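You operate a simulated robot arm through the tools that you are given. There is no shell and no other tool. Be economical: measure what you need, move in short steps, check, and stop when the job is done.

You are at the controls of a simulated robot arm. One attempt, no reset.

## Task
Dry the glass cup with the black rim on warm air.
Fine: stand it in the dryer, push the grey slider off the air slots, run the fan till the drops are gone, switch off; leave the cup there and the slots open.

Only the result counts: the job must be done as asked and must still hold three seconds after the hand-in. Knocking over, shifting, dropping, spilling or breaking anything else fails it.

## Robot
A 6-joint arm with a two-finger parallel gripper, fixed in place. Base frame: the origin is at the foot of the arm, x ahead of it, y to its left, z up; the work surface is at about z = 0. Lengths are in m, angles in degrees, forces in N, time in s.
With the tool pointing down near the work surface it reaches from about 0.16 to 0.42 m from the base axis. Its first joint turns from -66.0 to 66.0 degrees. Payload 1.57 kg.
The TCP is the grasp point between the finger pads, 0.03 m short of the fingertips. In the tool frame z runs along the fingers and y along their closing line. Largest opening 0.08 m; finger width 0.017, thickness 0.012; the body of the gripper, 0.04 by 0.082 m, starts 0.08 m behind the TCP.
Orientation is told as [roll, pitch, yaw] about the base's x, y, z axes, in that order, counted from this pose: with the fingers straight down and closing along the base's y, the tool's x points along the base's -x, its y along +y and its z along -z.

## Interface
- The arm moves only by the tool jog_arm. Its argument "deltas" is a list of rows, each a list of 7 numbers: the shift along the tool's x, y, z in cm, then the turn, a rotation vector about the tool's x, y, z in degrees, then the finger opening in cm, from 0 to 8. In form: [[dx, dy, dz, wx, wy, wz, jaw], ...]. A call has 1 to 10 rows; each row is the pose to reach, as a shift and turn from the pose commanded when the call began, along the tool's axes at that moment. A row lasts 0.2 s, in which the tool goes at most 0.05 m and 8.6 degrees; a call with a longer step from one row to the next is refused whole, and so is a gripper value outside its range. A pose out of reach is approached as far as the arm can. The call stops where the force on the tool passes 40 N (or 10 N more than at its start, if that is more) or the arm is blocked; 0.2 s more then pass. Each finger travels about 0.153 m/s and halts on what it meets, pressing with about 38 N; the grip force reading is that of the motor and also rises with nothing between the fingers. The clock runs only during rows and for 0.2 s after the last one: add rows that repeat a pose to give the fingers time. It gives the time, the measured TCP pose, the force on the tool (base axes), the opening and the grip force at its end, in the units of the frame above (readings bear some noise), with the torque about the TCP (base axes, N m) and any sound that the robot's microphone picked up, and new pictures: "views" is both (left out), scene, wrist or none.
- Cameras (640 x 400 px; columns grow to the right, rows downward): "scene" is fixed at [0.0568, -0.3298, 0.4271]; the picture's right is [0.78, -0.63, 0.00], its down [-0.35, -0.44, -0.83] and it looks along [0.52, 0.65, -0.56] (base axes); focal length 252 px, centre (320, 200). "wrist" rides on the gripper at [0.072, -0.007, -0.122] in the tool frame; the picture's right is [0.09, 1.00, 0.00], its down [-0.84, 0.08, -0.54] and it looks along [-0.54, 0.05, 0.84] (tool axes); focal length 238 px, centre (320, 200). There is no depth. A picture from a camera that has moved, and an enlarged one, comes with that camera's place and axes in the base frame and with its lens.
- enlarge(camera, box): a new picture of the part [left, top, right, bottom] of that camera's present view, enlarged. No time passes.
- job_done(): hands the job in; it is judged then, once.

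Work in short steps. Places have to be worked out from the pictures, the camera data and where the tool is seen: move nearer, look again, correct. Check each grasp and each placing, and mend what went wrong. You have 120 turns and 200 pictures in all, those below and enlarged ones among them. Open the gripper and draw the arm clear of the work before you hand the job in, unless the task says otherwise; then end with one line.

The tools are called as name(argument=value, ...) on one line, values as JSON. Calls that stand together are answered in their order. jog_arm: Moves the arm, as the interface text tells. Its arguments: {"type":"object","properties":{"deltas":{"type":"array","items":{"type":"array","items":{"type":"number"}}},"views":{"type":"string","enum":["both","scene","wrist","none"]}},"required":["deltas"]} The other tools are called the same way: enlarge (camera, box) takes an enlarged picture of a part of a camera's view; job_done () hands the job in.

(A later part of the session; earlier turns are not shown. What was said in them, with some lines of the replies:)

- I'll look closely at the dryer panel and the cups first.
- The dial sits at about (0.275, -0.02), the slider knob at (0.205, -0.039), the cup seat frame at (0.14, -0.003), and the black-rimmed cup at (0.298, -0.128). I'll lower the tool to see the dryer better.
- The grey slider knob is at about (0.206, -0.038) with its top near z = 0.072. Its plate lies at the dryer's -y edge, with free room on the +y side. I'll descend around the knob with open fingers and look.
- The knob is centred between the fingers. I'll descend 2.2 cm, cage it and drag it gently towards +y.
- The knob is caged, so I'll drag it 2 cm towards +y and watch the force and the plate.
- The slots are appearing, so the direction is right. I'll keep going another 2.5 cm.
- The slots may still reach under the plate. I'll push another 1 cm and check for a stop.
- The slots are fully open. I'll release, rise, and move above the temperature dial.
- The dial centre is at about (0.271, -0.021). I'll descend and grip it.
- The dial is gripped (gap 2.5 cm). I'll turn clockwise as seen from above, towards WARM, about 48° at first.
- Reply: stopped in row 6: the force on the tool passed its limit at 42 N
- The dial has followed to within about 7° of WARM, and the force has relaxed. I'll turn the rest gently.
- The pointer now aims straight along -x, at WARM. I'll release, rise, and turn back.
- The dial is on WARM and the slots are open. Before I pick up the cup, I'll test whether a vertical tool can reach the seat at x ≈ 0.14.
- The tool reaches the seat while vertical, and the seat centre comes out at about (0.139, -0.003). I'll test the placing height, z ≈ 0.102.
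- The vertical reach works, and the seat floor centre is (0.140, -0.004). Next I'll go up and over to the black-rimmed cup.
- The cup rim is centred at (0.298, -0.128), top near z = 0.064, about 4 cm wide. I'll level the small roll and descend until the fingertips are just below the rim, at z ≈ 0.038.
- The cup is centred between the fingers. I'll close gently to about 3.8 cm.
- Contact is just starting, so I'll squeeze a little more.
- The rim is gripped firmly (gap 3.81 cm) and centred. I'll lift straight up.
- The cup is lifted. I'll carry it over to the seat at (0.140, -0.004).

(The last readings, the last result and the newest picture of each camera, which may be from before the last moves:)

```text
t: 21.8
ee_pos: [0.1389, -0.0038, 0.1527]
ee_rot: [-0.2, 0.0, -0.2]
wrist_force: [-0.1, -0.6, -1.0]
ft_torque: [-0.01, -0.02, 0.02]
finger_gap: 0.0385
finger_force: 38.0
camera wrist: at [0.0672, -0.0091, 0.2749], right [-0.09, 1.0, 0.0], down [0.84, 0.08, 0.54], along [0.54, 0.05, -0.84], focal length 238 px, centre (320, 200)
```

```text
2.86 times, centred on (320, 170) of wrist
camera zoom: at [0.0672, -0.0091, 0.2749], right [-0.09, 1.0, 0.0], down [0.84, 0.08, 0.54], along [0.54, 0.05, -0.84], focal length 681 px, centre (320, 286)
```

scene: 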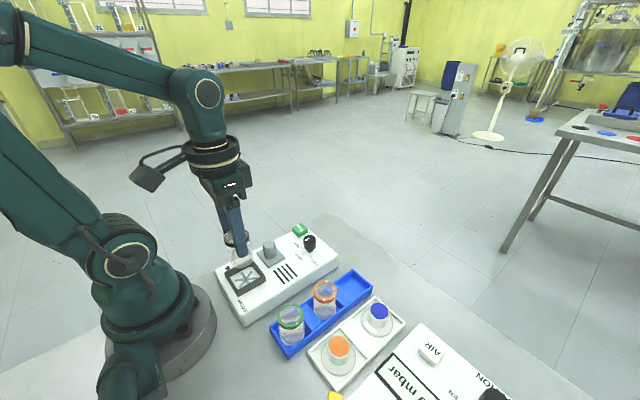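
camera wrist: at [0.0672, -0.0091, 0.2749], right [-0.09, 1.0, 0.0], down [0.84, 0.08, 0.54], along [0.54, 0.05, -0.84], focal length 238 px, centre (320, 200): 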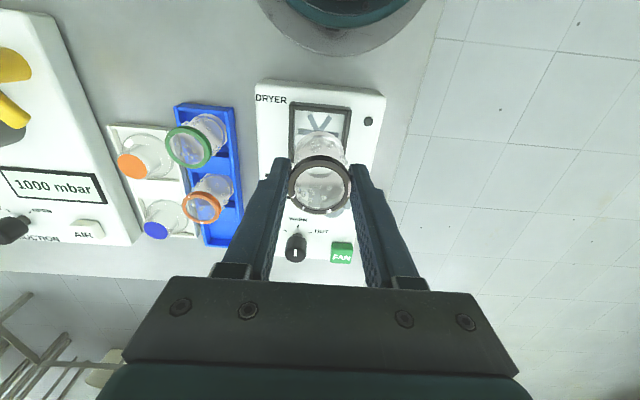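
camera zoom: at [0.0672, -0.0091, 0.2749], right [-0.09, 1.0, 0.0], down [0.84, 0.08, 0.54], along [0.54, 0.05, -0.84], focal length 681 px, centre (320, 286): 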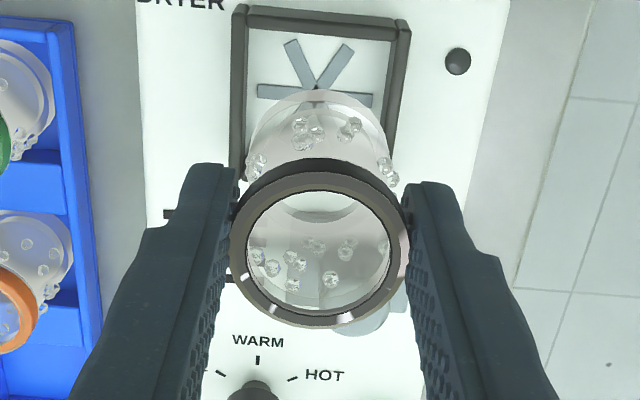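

The cup is above the seat and aligned. I'll lower it part way and check against the frame.

jog_arm(deltas=[[-0.1, 0, 1, 0, 0, 0, 3.4], [-0.1, 0, 2, 0, 0, 0, 3.4], [-0.1, 0, 2.8, 0, 0, 0, 3.4]], views="none")

enlarge(camera="scene", box=[200, 210, 320, 330])

enlarge(camera="wrist", box=[220, 100, 420, 240])

```text
t: 22.6
ee_pos: [0.1401, -0.002, 0.1255]
ee_rot: [-0.2, -0.1, -0.1]
wrist_force: [0.0, 0.7, 0.1]
ft_torque: [0.02, 0.03, 0.0]
finger_gap: 0.0385
finger_force: 37.9
```

```text
3.33 times, centred on (260, 270) of scene
camera zoom: at [0.0568, -0.3298, 0.4271], right [0.78, -0.63, 0.0], down [-0.35, -0.44, -0.83], along [0.52, 0.65, -0.56], focal length 841 px, centre (520, -33)
```

zoom: 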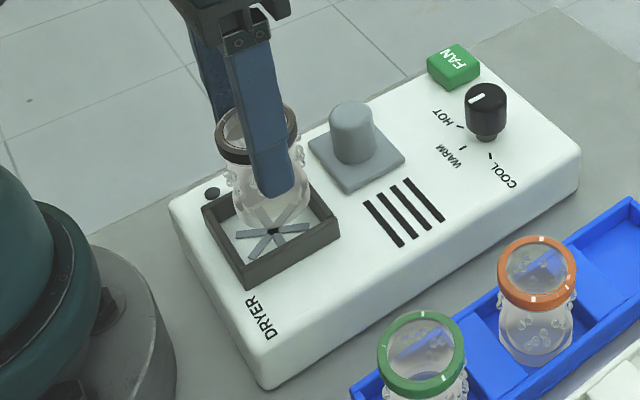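

```text
2.86 times, centred on (320, 170) of wrist
camera zoom: at [0.0694, -0.009, 0.2464], right [-0.09, 1.0, 0.0], down [0.84, 0.08, 0.54], along [0.54, 0.05, -0.84], focal length 681 px, centre (320, 286)
```

zoom: 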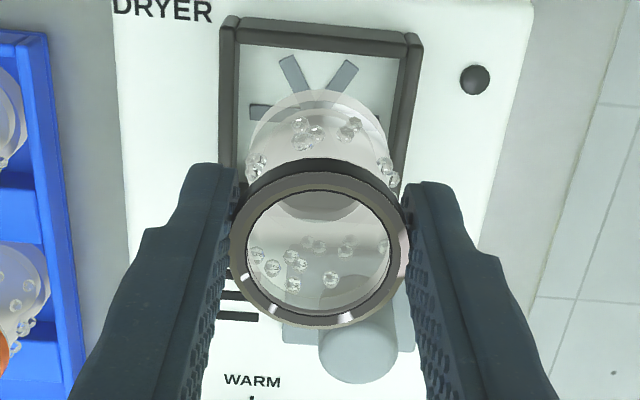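

It still looks aligned. I'll descend in small steps until contact.

jog_arm(deltas=[[0, -0.05, 0.5, 0, 0, 0, 3.4], [0, -0.05, 1, 0, 0, 0, 3.4], [0, -0.05, 1.5, 0, 0, 0, 3.4]], views="none")

enlarge(camera="scene", box=[200, 210, 320, 330])

enlarge(camera="wrist", box=[220, 100, 420, 240])

```text
t: 23.4
ee_pos: [0.1417, -0.003, 0.1094]
ee_rot: [-0.2, -0.3, -0.1]
wrist_force: [2.5, -4.9, 13.4]
ft_torque: [-0.17, -0.43, -0.07]
finger_gap: 0.0382
finger_force: 37.9
```

```text
3.33 times, centred on (260, 270) of scene
camera zoom: at [0.0568, -0.3298, 0.4271], right [0.78, -0.63, 0.0], down [-0.35, -0.44, -0.83], along [0.52, 0.65, -0.56], focal length 841 px, centre (520, -33)
```

zoom: 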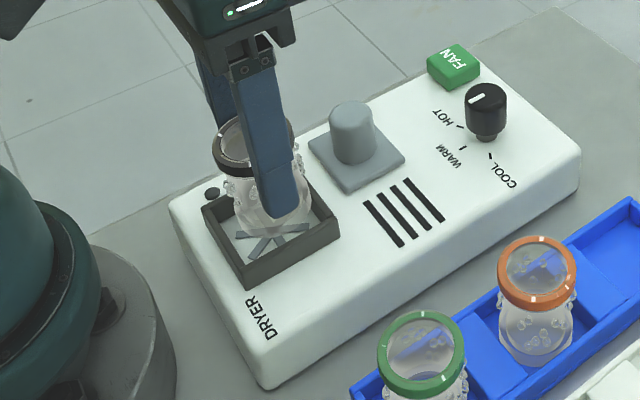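

```text
2.86 times, centred on (320, 170) of wrist
camera zoom: at [0.0689, -0.0092, 0.2313], right [-0.09, 1.0, 0.0], down [0.84, 0.08, 0.54], along [0.54, 0.05, -0.84], focal length 681 px, centre (320, 286)
```

zoom: 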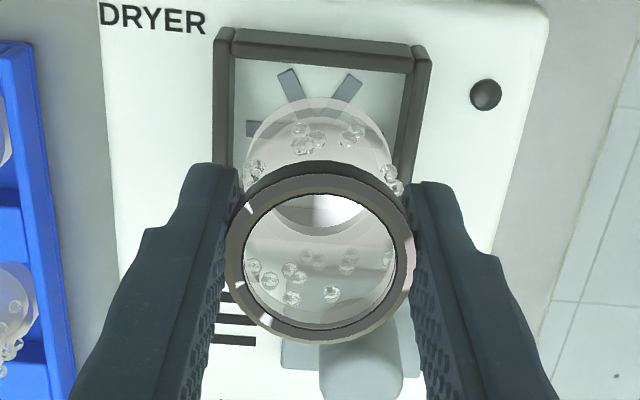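

There's a 13 N upward force whose torque puts the contact on the +x wall, so the cup is about 4 mm too far forward. Rechecking the frame gives a centre x ≈ 0.137. I'll lift 1.2 cm, shift 0.45 cm towards -x and look.

jog_arm(deltas=[[0, 0, -0.6, 0, 0, 0, 3.4], [0, 0, -1.2, 0, 0, 0, 3.4], [0.45, 0, -1.2, 0, 0, 0, 3.4]], views="none")

enlarge(camera="scene", box=[200, 220, 290, 310])

enlarge(camera="wrist", box=[240, 100, 400, 220])

```text
t: 24.1
ee_pos: [0.1346, -0.0044, 0.1218]
ee_rot: [-0.2, 0.0, -0.1]
wrist_force: [0.7, 0.9, -0.7]
ft_torque: [0.02, 0.0, -0.01]
finger_gap: 0.0386
finger_force: 37.6
```

```text
4.44 times, centred on (245, 265) of scene
camera zoom: at [0.0568, -0.3298, 0.4271], right [0.78, -0.63, 0.0], down [-0.35, -0.44, -0.83], along [0.52, 0.65, -0.56], focal length 1121 px, centre (653, -89)
```

zoom: 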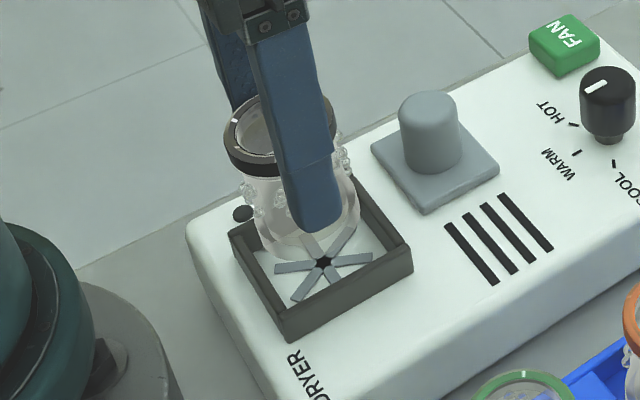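

```text
3.33 times, centred on (320, 160) of wrist
camera zoom: at [0.0643, -0.0097, 0.2438], right [-0.09, 1.0, 0.0], down [0.84, 0.08, 0.54], along [0.54, 0.05, -0.84], focal length 794 px, centre (320, 333)
```

zoom: 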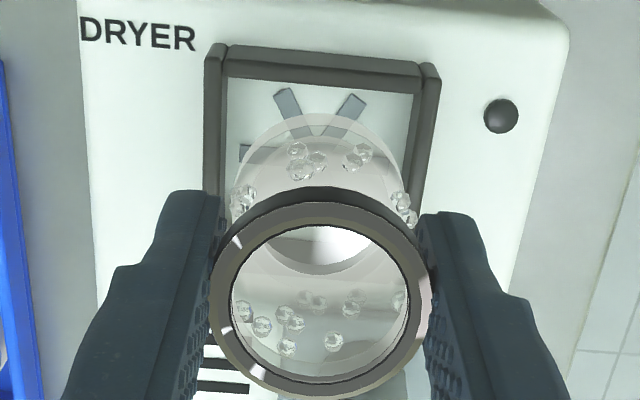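

The contact tilted the cup in the grip: the bottom swung towards +x by roughly 14°. I'll pitch the tool by the same angle to bring the cup upright and look again.

jog_arm(deltas=[[0, 0, -0.5, 0, 5, 0, 3.4], [0, 0, -0.5, 0, 10, 0, 3.4], [0, 0, -0.5, 0, 14, 0, 3.4], [0, 0, -0.5, 0, 14, 0, 3.4]], views="none")

enlarge(camera="scene", box=[200, 220, 290, 310])

enlarge(camera="wrist", box=[240, 100, 400, 220])

```text
t: 25.1
ee_pos: [0.137, -0.0031, 0.1264]
ee_rot: [0.0, 14.0, -0.1]
wrist_force: [0.7, 0.3, -0.8]
ft_torque: [0.01, 0.03, 0.0]
finger_gap: 0.0385
finger_force: 37.6
```

```text
4.44 times, centred on (245, 265) of scene
camera zoom: at [0.0568, -0.3298, 0.4271], right [0.78, -0.63, 0.0], down [-0.35, -0.44, -0.83], along [0.52, 0.65, -0.56], focal length 1121 px, centre (653, -89)
```

zoom: 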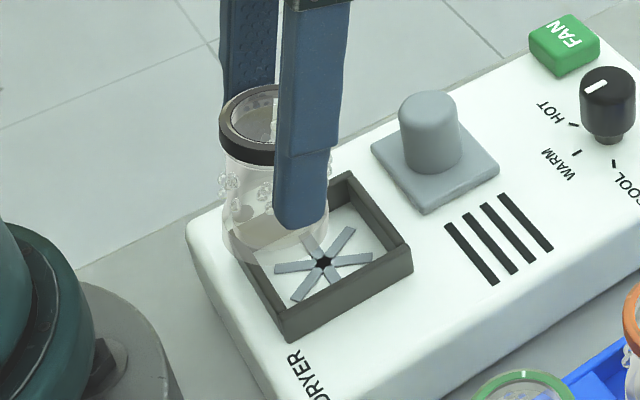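

```text
3.33 times, centred on (320, 160) of wrist
camera zoom: at [0.0958, -0.0097, 0.2623], right [-0.09, 1.0, 0.02], down [0.94, 0.08, 0.32], along [0.32, 0.05, -0.95], focal length 794 px, centre (320, 333)
```

zoom: 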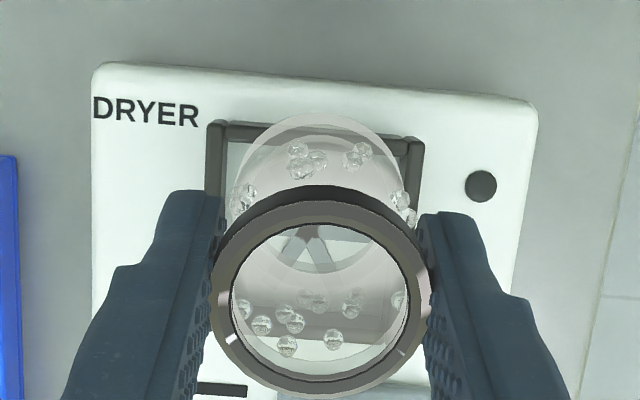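

By comparing the projections, that overcorrected. The real tilt in the grip is about 5°, and the cup also slid up about 6 mm. I'll return to a 5° pitch.

jog_arm(deltas=[[0, 0, 0, 0, -5, 0, 3.4], [0, 0, 0, 0, -9, 0, 3.4], [0, 0, 0, 0, -9, 0, 3.4]], views="none")

enlarge(camera="scene", box=[200, 220, 290, 310])

enlarge(camera="wrist", box=[240, 100, 400, 220])

```text
t: 25.9
ee_pos: [0.1368, -0.0048, 0.1265]
ee_rot: [-0.2, 4.9, 0.0]
wrist_force: [-0.6, -1.4, -1.0]
ft_torque: [-0.01, 0.01, 0.03]
finger_gap: 0.0384
finger_force: 37.9
```

```text
4.44 times, centred on (245, 265) of scene
camera zoom: at [0.0568, -0.3298, 0.4271], right [0.78, -0.63, 0.0], down [-0.35, -0.44, -0.83], along [0.52, 0.65, -0.56], focal length 1121 px, centre (653, -89)
```

zoom: 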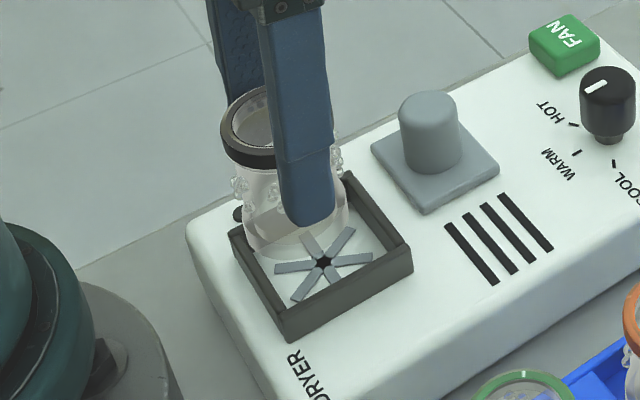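

```text
3.33 times, centred on (320, 160) of wrist
camera zoom: at [0.0748, -0.0101, 0.2544], right [-0.09, 1.0, 0.01], down [0.88, 0.08, 0.47], along [0.47, 0.05, -0.88], focal length 794 px, centre (320, 333)
```

zoom: 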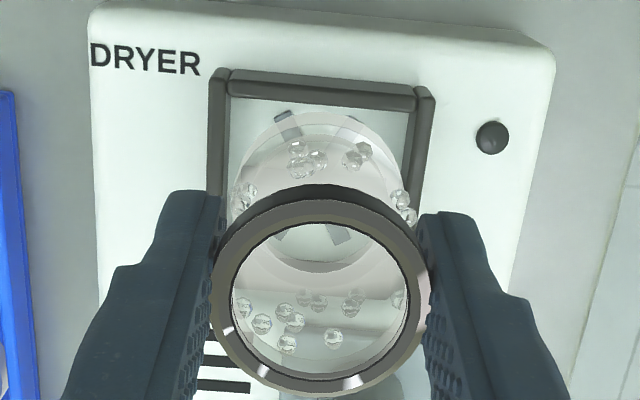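

The cup is nearly upright again. The wrist view puts the base centre at x ≈ 0.135 against a frame centre of about 0.140, so I'll shift 0.45 cm forward and come down to just above the wall to check.

jog_arm(deltas=[[-0.45, 0.05, 0, 0, 0, 0, 3.4], [-0.51, 0.05, 0.65, 0, 0, 0, 3.4], [-0.51, 0.05, 0.65, 0, 0, 0, 3.4]], views="none")

enlarge(camera="scene", box=[215, 230, 275, 300])

enlarge(camera="wrist", box=[250, 110, 390, 220])

```text
t: 26.8
ee_pos: [0.1409, -0.0025, 0.1196]
ee_rot: [-0.1, 5.1, 0.0]
wrist_force: [1.0, -0.1, -0.2]
ft_torque: [0.03, 0.0, 0.04]
finger_gap: 0.0384
finger_force: 37.8
```

```text
5.71 times, centred on (245, 265) of scene
camera zoom: at [0.0568, -0.3298, 0.4271], right [0.78, -0.63, 0.0], down [-0.35, -0.44, -0.83], along [0.52, 0.65, -0.56], focal length 1441 px, centre (749, -171)
```

zoom: 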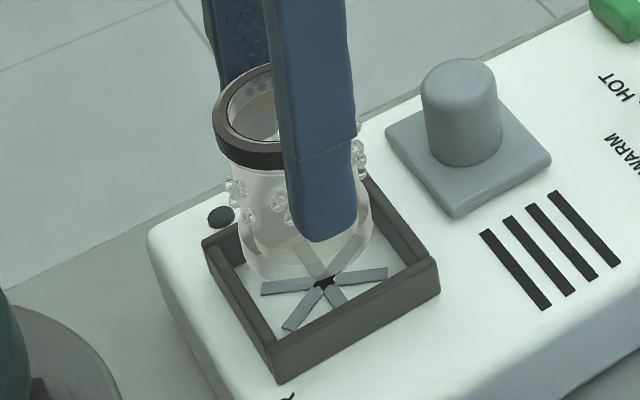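

```text
3.64 times, centred on (320, 165) of wrist
camera zoom: at [0.0797, -0.0091, 0.2469], right [-0.09, 1.0, 0.01], down [0.88, 0.08, 0.47], along [0.47, 0.05, -0.88], focal length 867 px, centre (320, 327)
```

zoom: 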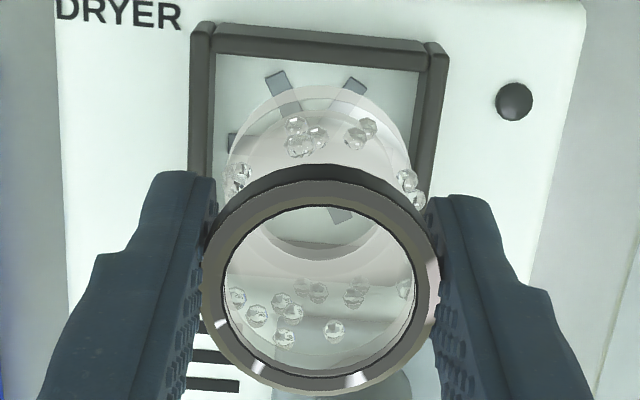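

The cup sits inside the frame to within a millimetre or two. I'll shift 1 mm towards -y and descend in small steps.

jog_arm(deltas=[[0, -0.1, 0, 0, 0, 0, 3.4], [-0.03, -0.1, 0.4, 0, 0, 0, 3.4], [-0.06, -0.1, 0.8, 0, 0, 0, 3.4], [-0.09, -0.1, 1.1, 0, 0, 0, 3.4]], views="none")

enlarge(camera="scene", box=[215, 230, 275, 300])

enlarge(camera="wrist", box=[250, 110, 390, 220])

```text
t: 27.8
ee_pos: [0.1406, -0.0037, 0.1083]
ee_rot: [-0.3, 5.0, -0.2]
wrist_force: [1.2, -1.6, -1.3]
ft_torque: [0.0, 0.03, 0.0]
finger_gap: 0.0385
finger_force: 37.5
```

```text
5.71 times, centred on (245, 265) of scene
camera zoom: at [0.0568, -0.3298, 0.4271], right [0.78, -0.63, 0.0], down [-0.35, -0.44, -0.83], along [0.52, 0.65, -0.56], focal length 1441 px, centre (749, -171)
```

zoom: 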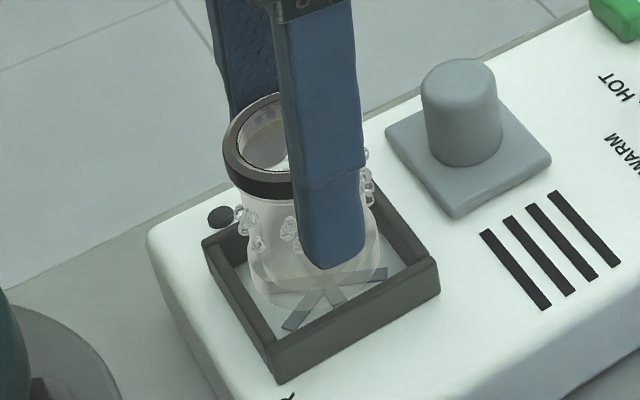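

```text
3.64 times, centred on (320, 165) of wrist
camera zoom: at [0.0799, -0.0102, 0.2358], right [-0.09, 1.0, 0.01], down [0.88, 0.08, 0.47], along [0.46, 0.05, -0.88], focal length 867 px, centre (320, 327)
```

zoom: 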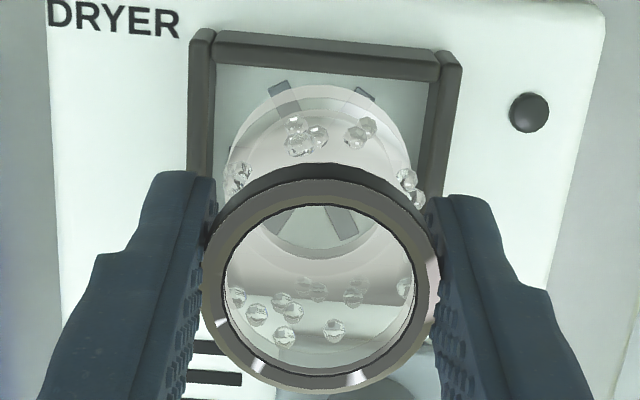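

No contact, and the base is below the wall top. I'll shift back 1 mm in y and keep lowering towards the floor.

jog_arm(deltas=[[-0.02, 0.1, 0.3, 0, 0, 0, 3.4], [-0.04, 0.1, 0.6, 0, 0, 0, 3.4], [-0.06, 0.1, 0.8, 0, 0, 0, 3.4]], views="none")

enlarge(camera="scene", box=[215, 230, 275, 300])

```text
t: 28.6
ee_pos: [0.1403, -0.0039, 0.1001]
ee_rot: [0.0, 4.8, -0.1]
wrist_force: [0.0, 0.4, -0.9]
ft_torque: [-0.02, 0.02, 0.0]
finger_gap: 0.0383
finger_force: 37.8
```

```text
5.71 times, centred on (245, 265) of scene
camera zoom: at [0.0568, -0.3298, 0.4271], right [0.78, -0.63, 0.0], down [-0.35, -0.44, -0.83], along [0.52, 0.65, -0.56], focal length 1441 px, centre (749, -171)
```

zoom: 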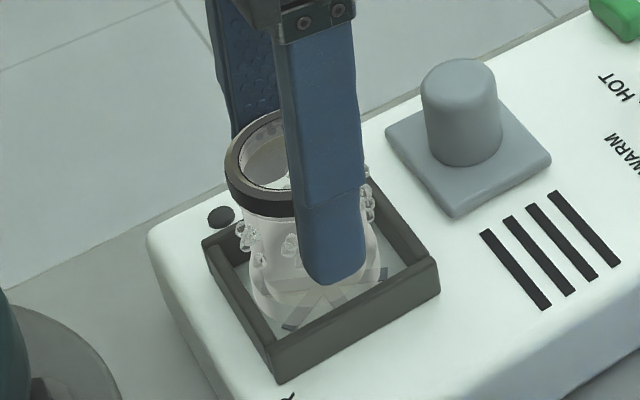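

It's inside the frame and still free. I'll keep lowering.

jog_arm(deltas=[[-0.02, 0, 0.25, 0, 0, 0, 3.4], [-0.04, 0, 0.5, 0, 0, 0, 3.4], [-0.05, 0, 0.6, 0, 0, 0, 3.4]], views="none")

enlarge(camera="scene", box=[215, 230, 275, 300])

enlarge(camera="wrist", box=[250, 110, 390, 220])

```text
t: 29.4
ee_pos: [0.1395, -0.0035, 0.0933]
ee_rot: [-0.1, 4.9, -0.2]
wrist_force: [-1.0, -0.7, 9.1]
ft_torque: [0.01, -0.18, 0.02]
finger_gap: 0.0385
finger_force: 38.0
```

```text
5.71 times, centred on (245, 265) of scene
camera zoom: at [0.0568, -0.3298, 0.4271], right [0.78, -0.63, 0.0], down [-0.35, -0.44, -0.83], along [0.52, 0.65, -0.56], focal length 1441 px, centre (749, -171)
```

zoom: 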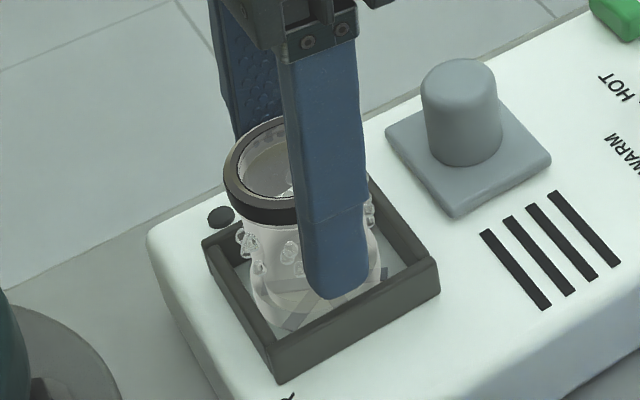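

```text
3.64 times, centred on (320, 165) of wrist
camera zoom: at [0.0791, -0.0093, 0.2216], right [-0.09, 1.0, 0.01], down [0.88, 0.08, 0.47], along [0.47, 0.05, -0.88], focal length 867 px, centre (320, 327)
```

zoom: 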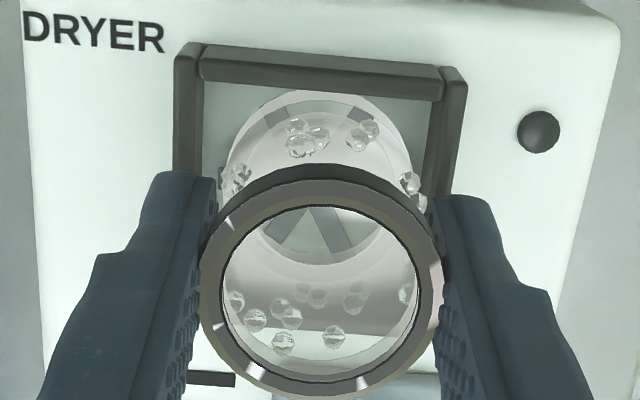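

The cup is on the floor of the seat (9 N). I'll open the fingers slowly.

jog_arm(deltas=[[0, 0, -0.1, 0, 0, 0, 3.8], [0, 0, -0.1, 0, 0, 0, 4.2], [0, 0, -0.1, 0, 0, 0, 5], [0, 0, -0.1, 0, 0, 0, 6]], views="none")

enlarge(camera="scene", box=[215, 230, 275, 300])

enlarge(camera="wrist", box=[250, 110, 390, 220])

```text
t: 30.4
ee_pos: [0.14, -0.0034, 0.0949]
ee_rot: [-0.2, 4.9, -0.1]
wrist_force: [-0.3, 0.7, 0.2]
ft_torque: [-0.01, -0.03, 0.02]
finger_gap: 0.0601
finger_force: 0.1
```

```text
5.71 times, centred on (245, 265) of scene
camera zoom: at [0.0568, -0.3298, 0.4271], right [0.78, -0.63, 0.0], down [-0.35, -0.44, -0.83], along [0.52, 0.65, -0.56], focal length 1441 px, centre (749, -171)
```

zoom: 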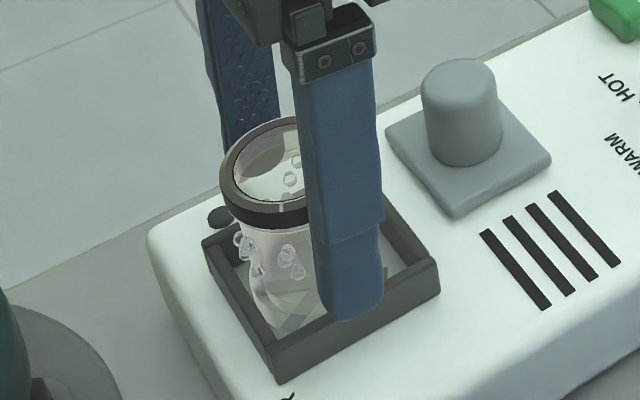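

```text
3.64 times, centred on (320, 165) of wrist
camera zoom: at [0.0789, -0.0093, 0.2226], right [-0.09, 1.0, 0.01], down [0.88, 0.08, 0.47], along [0.47, 0.05, -0.88], focal length 867 px, centre (320, 327)
```

zoom: 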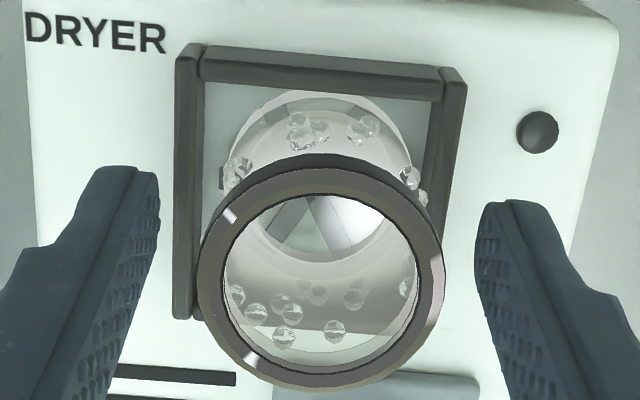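

The cup has been released in the seat. I'll retreat straight up and check how it stands.

jog_arm(deltas=[[0.26, 0, -3, 0, 0, 0, 6.5], [0.52, 0, -6, 0, 0, 0, 6.5], [0.8, 0, -9, 0, -5, 0, 6.5], [-3, 0.5, -9, 0, -5, 0, 6.5], [-7, 2, -9, 0, -5, 0, 6.5]])

enlarge(camera="scene", box=[200, 220, 350, 330])

```text
t: 31.6
ee_pos: [0.2187, 0.0188, 0.1786]
ee_rot: [-0.2, -0.2, -0.1]
wrist_force: [0.1, -0.2, -0.2]
ft_torque: [0.03, 0.0, 0.0]
finger_gap: 0.065
finger_force: 0.0
camera wrist: at [0.1469, 0.0126, 0.301], right [-0.09, 1.0, 0.0], down [0.84, 0.08, 0.54], along [0.54, 0.05, -0.84], focal length 238 px, centre (320, 200)
```

scene: 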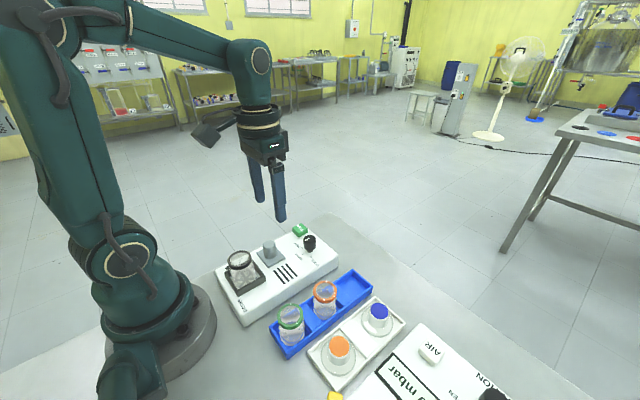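
wrist: 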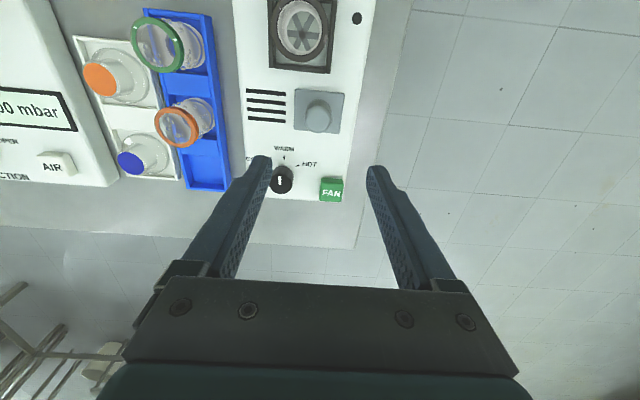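

```text
3.64 times, centred on (275, 275) of scene
camera zoom: at [0.0568, -0.3298, 0.4271], right [0.78, -0.63, 0.0], down [-0.35, -0.44, -0.83], along [0.52, 0.65, -0.56], focal length 917 px, centre (484, -73)
```

zoom: 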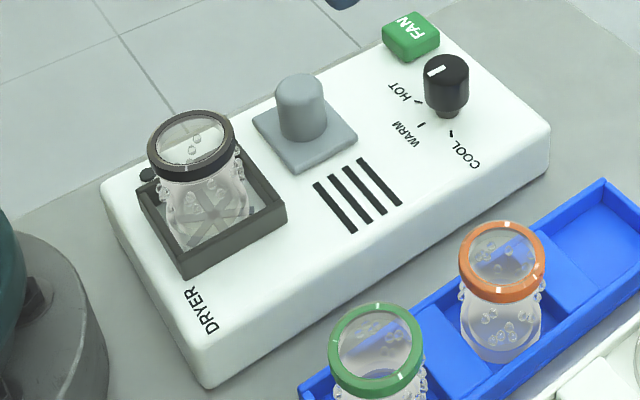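

The cup stands upright in the seat. Now the FAN button at about (0.291, 0.040): I'll close the fingers and hover above it.

jog_arm(deltas=[[-3.5, 1, 0, 0, 0, 0, 4], [-7.2, 2.1, 0, 0, 0, 0, 1], [-7.2, 2.1, 4, 0, 0, 0, 0], [-7.2, 2.1, 8, 0, 0, 0, 0]])

enlarge(camera="scene", box=[240, 190, 360, 290])

enlarge(camera="wrist", box=[250, 110, 390, 220])

```text
t: 32.5
ee_pos: [0.2901, 0.0358, 0.0969]
ee_rot: [-0.1, -0.1, -0.1]
wrist_force: [0.3, -0.1, 0.0]
ft_torque: [0.03, 0.01, 0.01]
finger_gap: 0.0
finger_force: 21.4
camera wrist: at [0.2183, 0.0312, 0.2189], right [-0.09, 1.0, 0.0], down [0.84, 0.08, 0.54], along [0.54, 0.05, -0.84], focal length 238 px, centre (320, 200)
```

scene: 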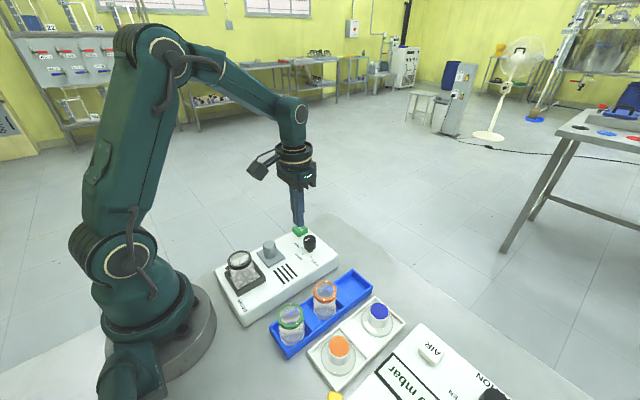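
wrist: 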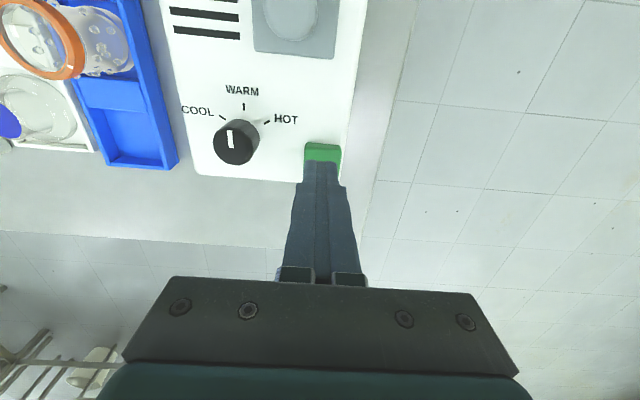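

```text
4.00 times, centred on (300, 240) of scene
camera zoom: at [0.0568, -0.3298, 0.4271], right [0.78, -0.63, 0.0], down [-0.35, -0.44, -0.83], along [0.52, 0.65, -0.56], focal length 1009 px, centre (400, 40)
```

zoom: 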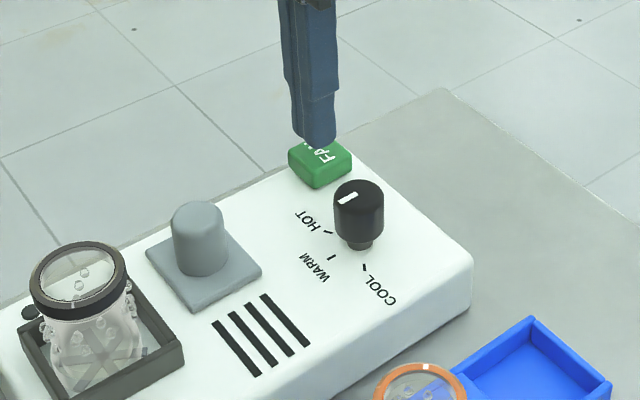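

```text
3.64 times, centred on (320, 165) of wrist
camera zoom: at [0.2183, 0.0312, 0.2189], right [-0.09, 1.0, 0.0], down [0.84, 0.08, 0.54], along [0.54, 0.05, -0.84], focal length 867 px, centre (320, 327)
```

zoom: 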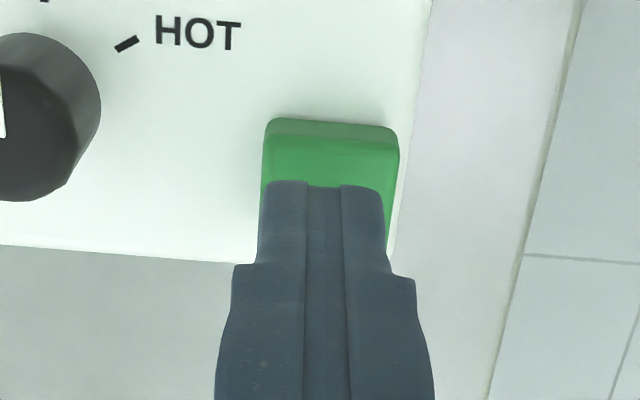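

The fingertip is over the button, about 1.5 cm above it. I'll press down in small steps and listen.

jog_arm(deltas=[[0, 0.15, 0.8, 0, 0, 0, 0], [0, 0.15, 1.2, 0, 0, 0, 0], [0, 0.15, 1.5, 0, 0, 0, 0], [0, 0.15, 1.7, 0, 0, 0, 0]], views="none")

enlarge(camera="scene", box=[205, 190, 355, 300])

```text
t: 33.5
ee_pos: [0.2912, 0.0382, 0.0809]
ee_rot: [-0.1, 0.0, -0.1]
wrist_force: [-1.3, 0.4, 2.2]
ft_torque: [-0.03, 0.01, -0.01]
finger_gap: 0.0
finger_force: 21.5
heard: click
```

```text
3.64 times, centred on (280, 245) of scene
camera zoom: at [0.0568, -0.3298, 0.4271], right [0.78, -0.63, 0.0], down [-0.35, -0.44, -0.83], along [0.52, 0.65, -0.56], focal length 917 px, centre (466, 36)
```

zoom: 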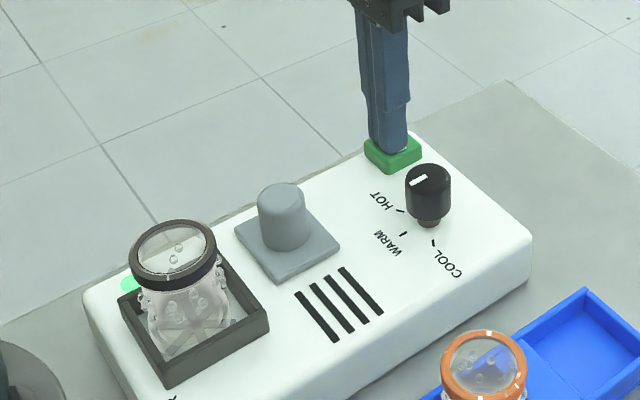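

It clicked and the lamp by the seat turned green. I'll lift off and watch the drops.

jog_arm(deltas=[[0, 0, -1, 0, 0, 0, 0], [0, 0, -1.6, 0, 0, 0, 0], [0, 0, -1.6, 0, 0, 0, 0], [0, 0, -1.6, 0, 0, 0, 0], [0, 0, -1.6, 0, 0, 0, 0], [0, 0, -1.6, 0, 0, 0, 0]], views="none")

enlarge(camera="scene", box=[205, 220, 315, 310])

```text
t: 35.0
ee_pos: [0.2915, 0.0397, 0.0985]
ee_rot: [-0.2, 0.1, 0.0]
wrist_force: [0.1, -0.3, -0.1]
ft_torque: [0.03, -0.02, 0.02]
finger_gap: 0.0
finger_force: 21.1
```

```text
4.44 times, centred on (260, 265) of scene
camera zoom: at [0.0568, -0.3298, 0.4271], right [0.78, -0.63, 0.0], down [-0.35, -0.44, -0.83], along [0.52, 0.65, -0.56], focal length 1121 px, centre (587, -89)
```

zoom: 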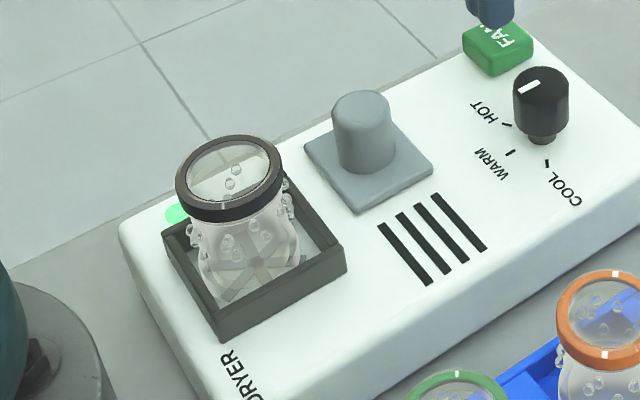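

The lamp stays on, so the fan is running. I'll wait 2 s and look again.

jog_arm(deltas=[[0, 0, 0, 0, 0, 0, 0], [0, 0, 0, 0, 0, 0, 0], [0, 0, 0, 0, 0, 0, 0], [0, 0, 0, 0, 0, 0, 0], [0, 0, 0, 0, 0, 0, 0], [0, 0, 0, 0, 0, 0, 0], [0, 0, 0, 0, 0, 0, 0], [0, 0, 0, 0, 0, 0, 0], [0, 0, 0, 0, 0, 0, 0], [0, 0, 0, 0, 0, 0, 0]], views="none")

enlarge(camera="scene", box=[205, 220, 315, 310])

```text
t: 37.1
ee_pos: [0.2896, 0.0396, 0.0976]
ee_rot: [-0.1, 0.0, -0.2]
wrist_force: [0.5, -0.4, 0.4]
ft_torque: [0.0, 0.04, 0.0]
finger_gap: 0.0003
finger_force: 21.3
```

```text
4.44 times, centred on (260, 265) of scene
camera zoom: at [0.0568, -0.3298, 0.4271], right [0.78, -0.63, 0.0], down [-0.35, -0.44, -0.83], along [0.52, 0.65, -0.56], focal length 1121 px, centre (587, -89)
```

zoom: 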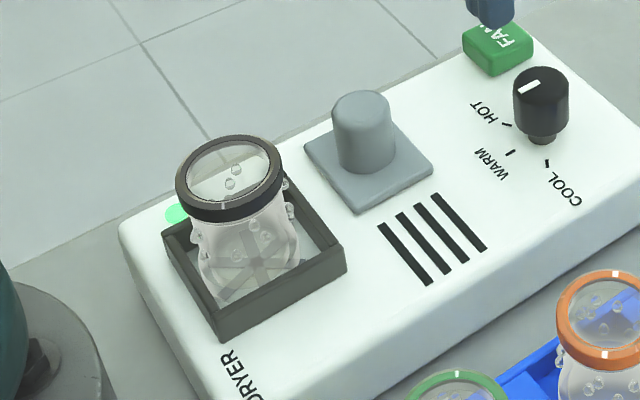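

The drops are shrinking. I'll keep waiting.

jog_arm(deltas=[[0, 0, 0, 0, 0, 0, 0], [0, 0, 0, 0, 0, 0, 0], [0, 0, 0, 0, 0, 0, 0], [0, 0, 0, 0, 0, 0, 0], [0, 0, 0, 0, 0, 0, 0], [0, 0, 0, 0, 0, 0, 0], [0, 0, 0, 0, 0, 0, 0], [0, 0, 0, 0, 0, 0, 0], [0, 0, 0, 0, 0, 0, 0], [0, 0, 0, 0, 0, 0, 0]], views="none")

enlarge(camera="scene", box=[205, 220, 315, 310])

```text
t: 39.4
ee_pos: [0.2911, 0.0399, 0.0968]
ee_rot: [-0.1, -0.1, -0.1]
wrist_force: [-0.7, -1.3, 0.5]
ft_torque: [-0.01, -0.02, 0.01]
finger_gap: 0.0
finger_force: 20.9
```

```text
4.44 times, centred on (260, 265) of scene
camera zoom: at [0.0568, -0.3298, 0.4271], right [0.78, -0.63, 0.0], down [-0.35, -0.44, -0.83], along [0.52, 0.65, -0.56], focal length 1121 px, centre (587, -89)
```

zoom: 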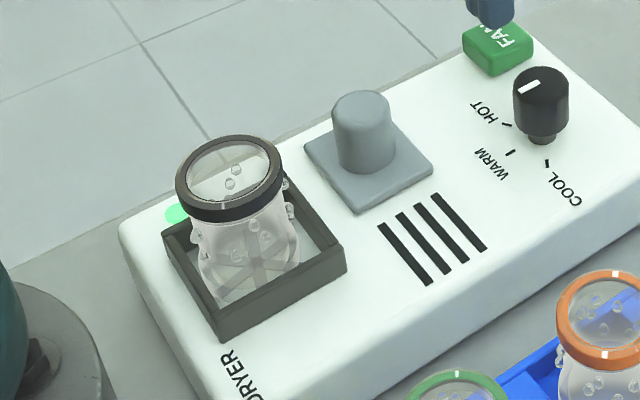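

There are fewer drops and it's going slowly. I'll wait longer between pictures.

jog_arm(deltas=[[0, 0, 0, 0, 0, 0, 0], [0, 0, 0, 0, 0, 0, 0], [0, 0, 0, 0, 0, 0, 0], [0, 0, 0, 0, 0, 0, 0], [0, 0, 0, 0, 0, 0, 0], [0, 0, 0, 0, 0, 0, 0], [0, 0, 0, 0, 0, 0, 0], [0, 0, 0, 0, 0, 0, 0], [0, 0, 0, 0, 0, 0, 0], [0, 0, 0, 0, 0, 0, 0]], views="none")

jog_arm(deltas=[[0, 0, 0, 0, 0, 0, 0], [0, 0, 0, 0, 0, 0, 0], [0, 0, 0, 0, 0, 0, 0], [0, 0, 0, 0, 0, 0, 0], [0, 0, 0, 0, 0, 0, 0], [0, 0, 0, 0, 0, 0, 0], [0, 0, 0, 0, 0, 0, 0], [0, 0, 0, 0, 0, 0, 0], [0, 0, 0, 0, 0, 0, 0], [0, 0, 0, 0, 0, 0, 0]], views="none")

enlarge(camera="scene", box=[205, 220, 315, 310])

```text
t: 41.5
ee_pos: [0.2893, 0.0386, 0.0977]
ee_rot: [-0.2, 0.0, -0.1]
wrist_force: [0.0, 0.1, -0.2]
ft_torque: [0.02, -0.01, -0.03]
finger_gap: 0.0
finger_force: 21.4
```

```text
t: 43.8
ee_pos: [0.2892, 0.0389, 0.097]
ee_rot: [-0.2, 0.0, -0.2]
wrist_force: [-0.5, 0.2, -0.1]
ft_torque: [0.02, -0.02, 0.01]
finger_gap: 0.0
finger_force: 21.0
```

```text
4.44 times, centred on (260, 265) of scene
camera zoom: at [0.0568, -0.3298, 0.4271], right [0.78, -0.63, 0.0], down [-0.35, -0.44, -0.83], along [0.52, 0.65, -0.56], focal length 1121 px, centre (587, -89)
```

zoom: 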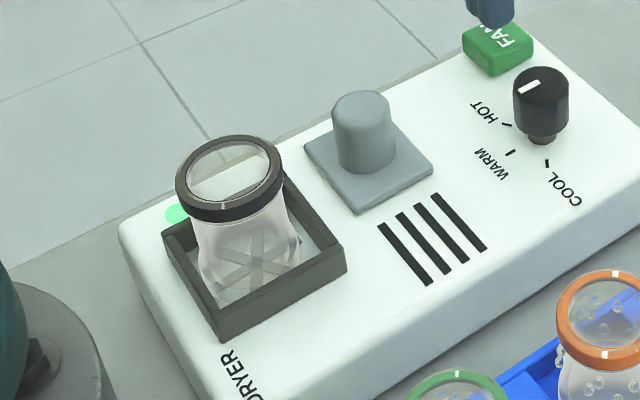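

The drops are gone, so I'll press the button again to switch off.

jog_arm(deltas=[[0, 0, 0.8, 0, 0, 0, 0], [0, 0, 1.2, 0, 0, 0, 0], [0, 0, 1.5, 0, 0, 0, 0], [0, 0, 1.65, 0, 0, 0, 0], [0, 0, 0.6, 0, 0, 0, 0], [0, 0, -2, 0, 0, 0, 0]], views="none")

enlarge(camera="scene", box=[205, 220, 315, 310])

```text
t: 45.1
ee_pos: [0.2902, 0.039, 0.1183]
ee_rot: [-0.2, 0.0, -0.1]
wrist_force: [-0.4, -0.3, -0.7]
ft_torque: [0.0, 0.01, -0.05]
finger_gap: 0.0002
finger_force: 21.5
heard: click
```

```text
4.44 times, centred on (260, 265) of scene
camera zoom: at [0.0568, -0.3298, 0.4271], right [0.78, -0.63, 0.0], down [-0.35, -0.44, -0.83], along [0.52, 0.65, -0.56], focal length 1121 px, centre (587, -89)
```

zoom: 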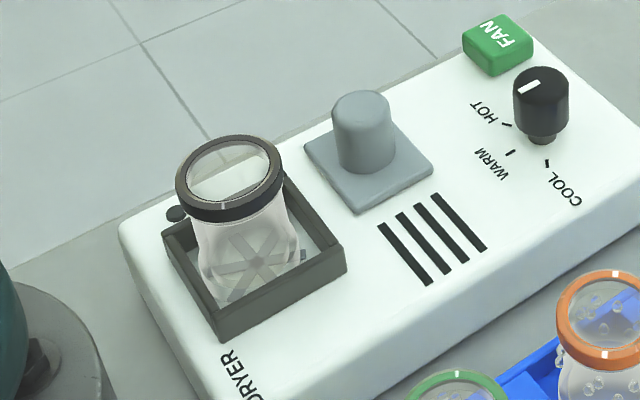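

The lamp is off, the cup is dry and the slots are open. I'll draw clear, open the gripper and take a last look.

jog_arm(deltas=[[0, 0, -4, 0, 0, 0, 2], [0, 0, -8, 0, 0, 0, 5], [0, 0, -12, 0, 0, 0, 8], [0, 0, -12, 0, 0, 0, 8]])

enlarge(camera="scene", box=[205, 215, 405, 375])

```text
t: 46.1
ee_pos: [0.2876, 0.04, 0.2367]
ee_rot: [-0.1, -0.1, -0.1]
wrist_force: [0.1, 1.0, -0.6]
ft_torque: [0.01, 0.02, 0.03]
finger_gap: 0.08
finger_force: 0.1
camera wrist: at [0.2172, 0.0342, 0.3593], right [-0.09, 1.0, 0.0], down [0.84, 0.08, 0.54], along [0.54, 0.05, -0.84], focal length 238 px, centre (320, 200)
```

scene: 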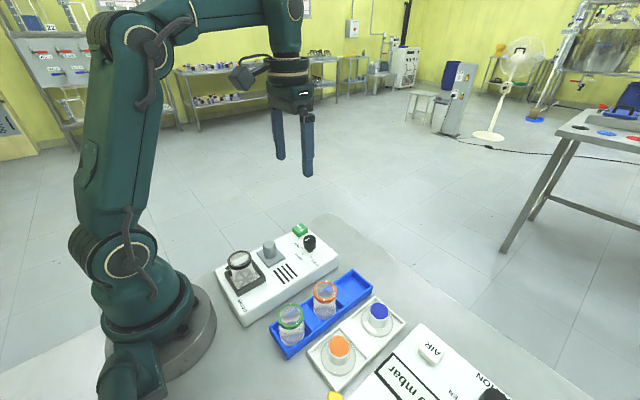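
wrist: 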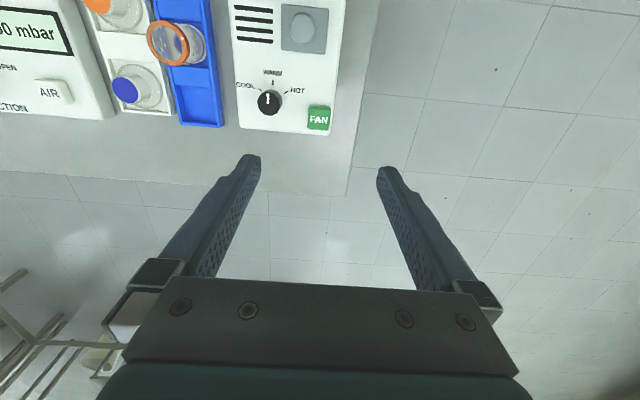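

```text
2.50 times, centred on (305, 295) of scene
camera zoom: at [0.0568, -0.3298, 0.4271], right [0.78, -0.63, 0.0], down [-0.35, -0.44, -0.83], along [0.52, 0.65, -0.56], focal length 630 px, centre (358, -38)
```

zoom: 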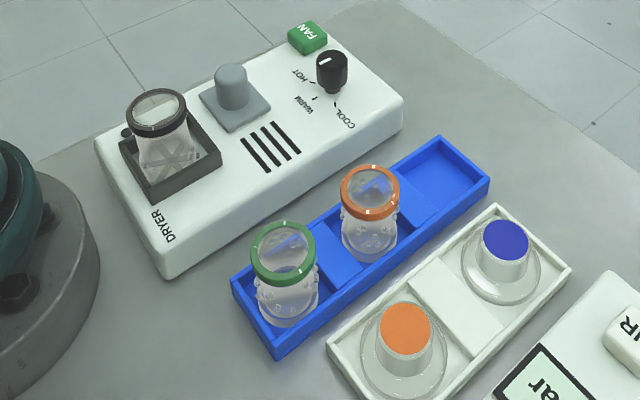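

Everything is in place, so I'm handing in.

job_done()

```text
The job is handed in.
```

The black-rimmed cup is dry and standing in the dryer, with the air slots open, the dial on WARM, the fan off and the arm clear.
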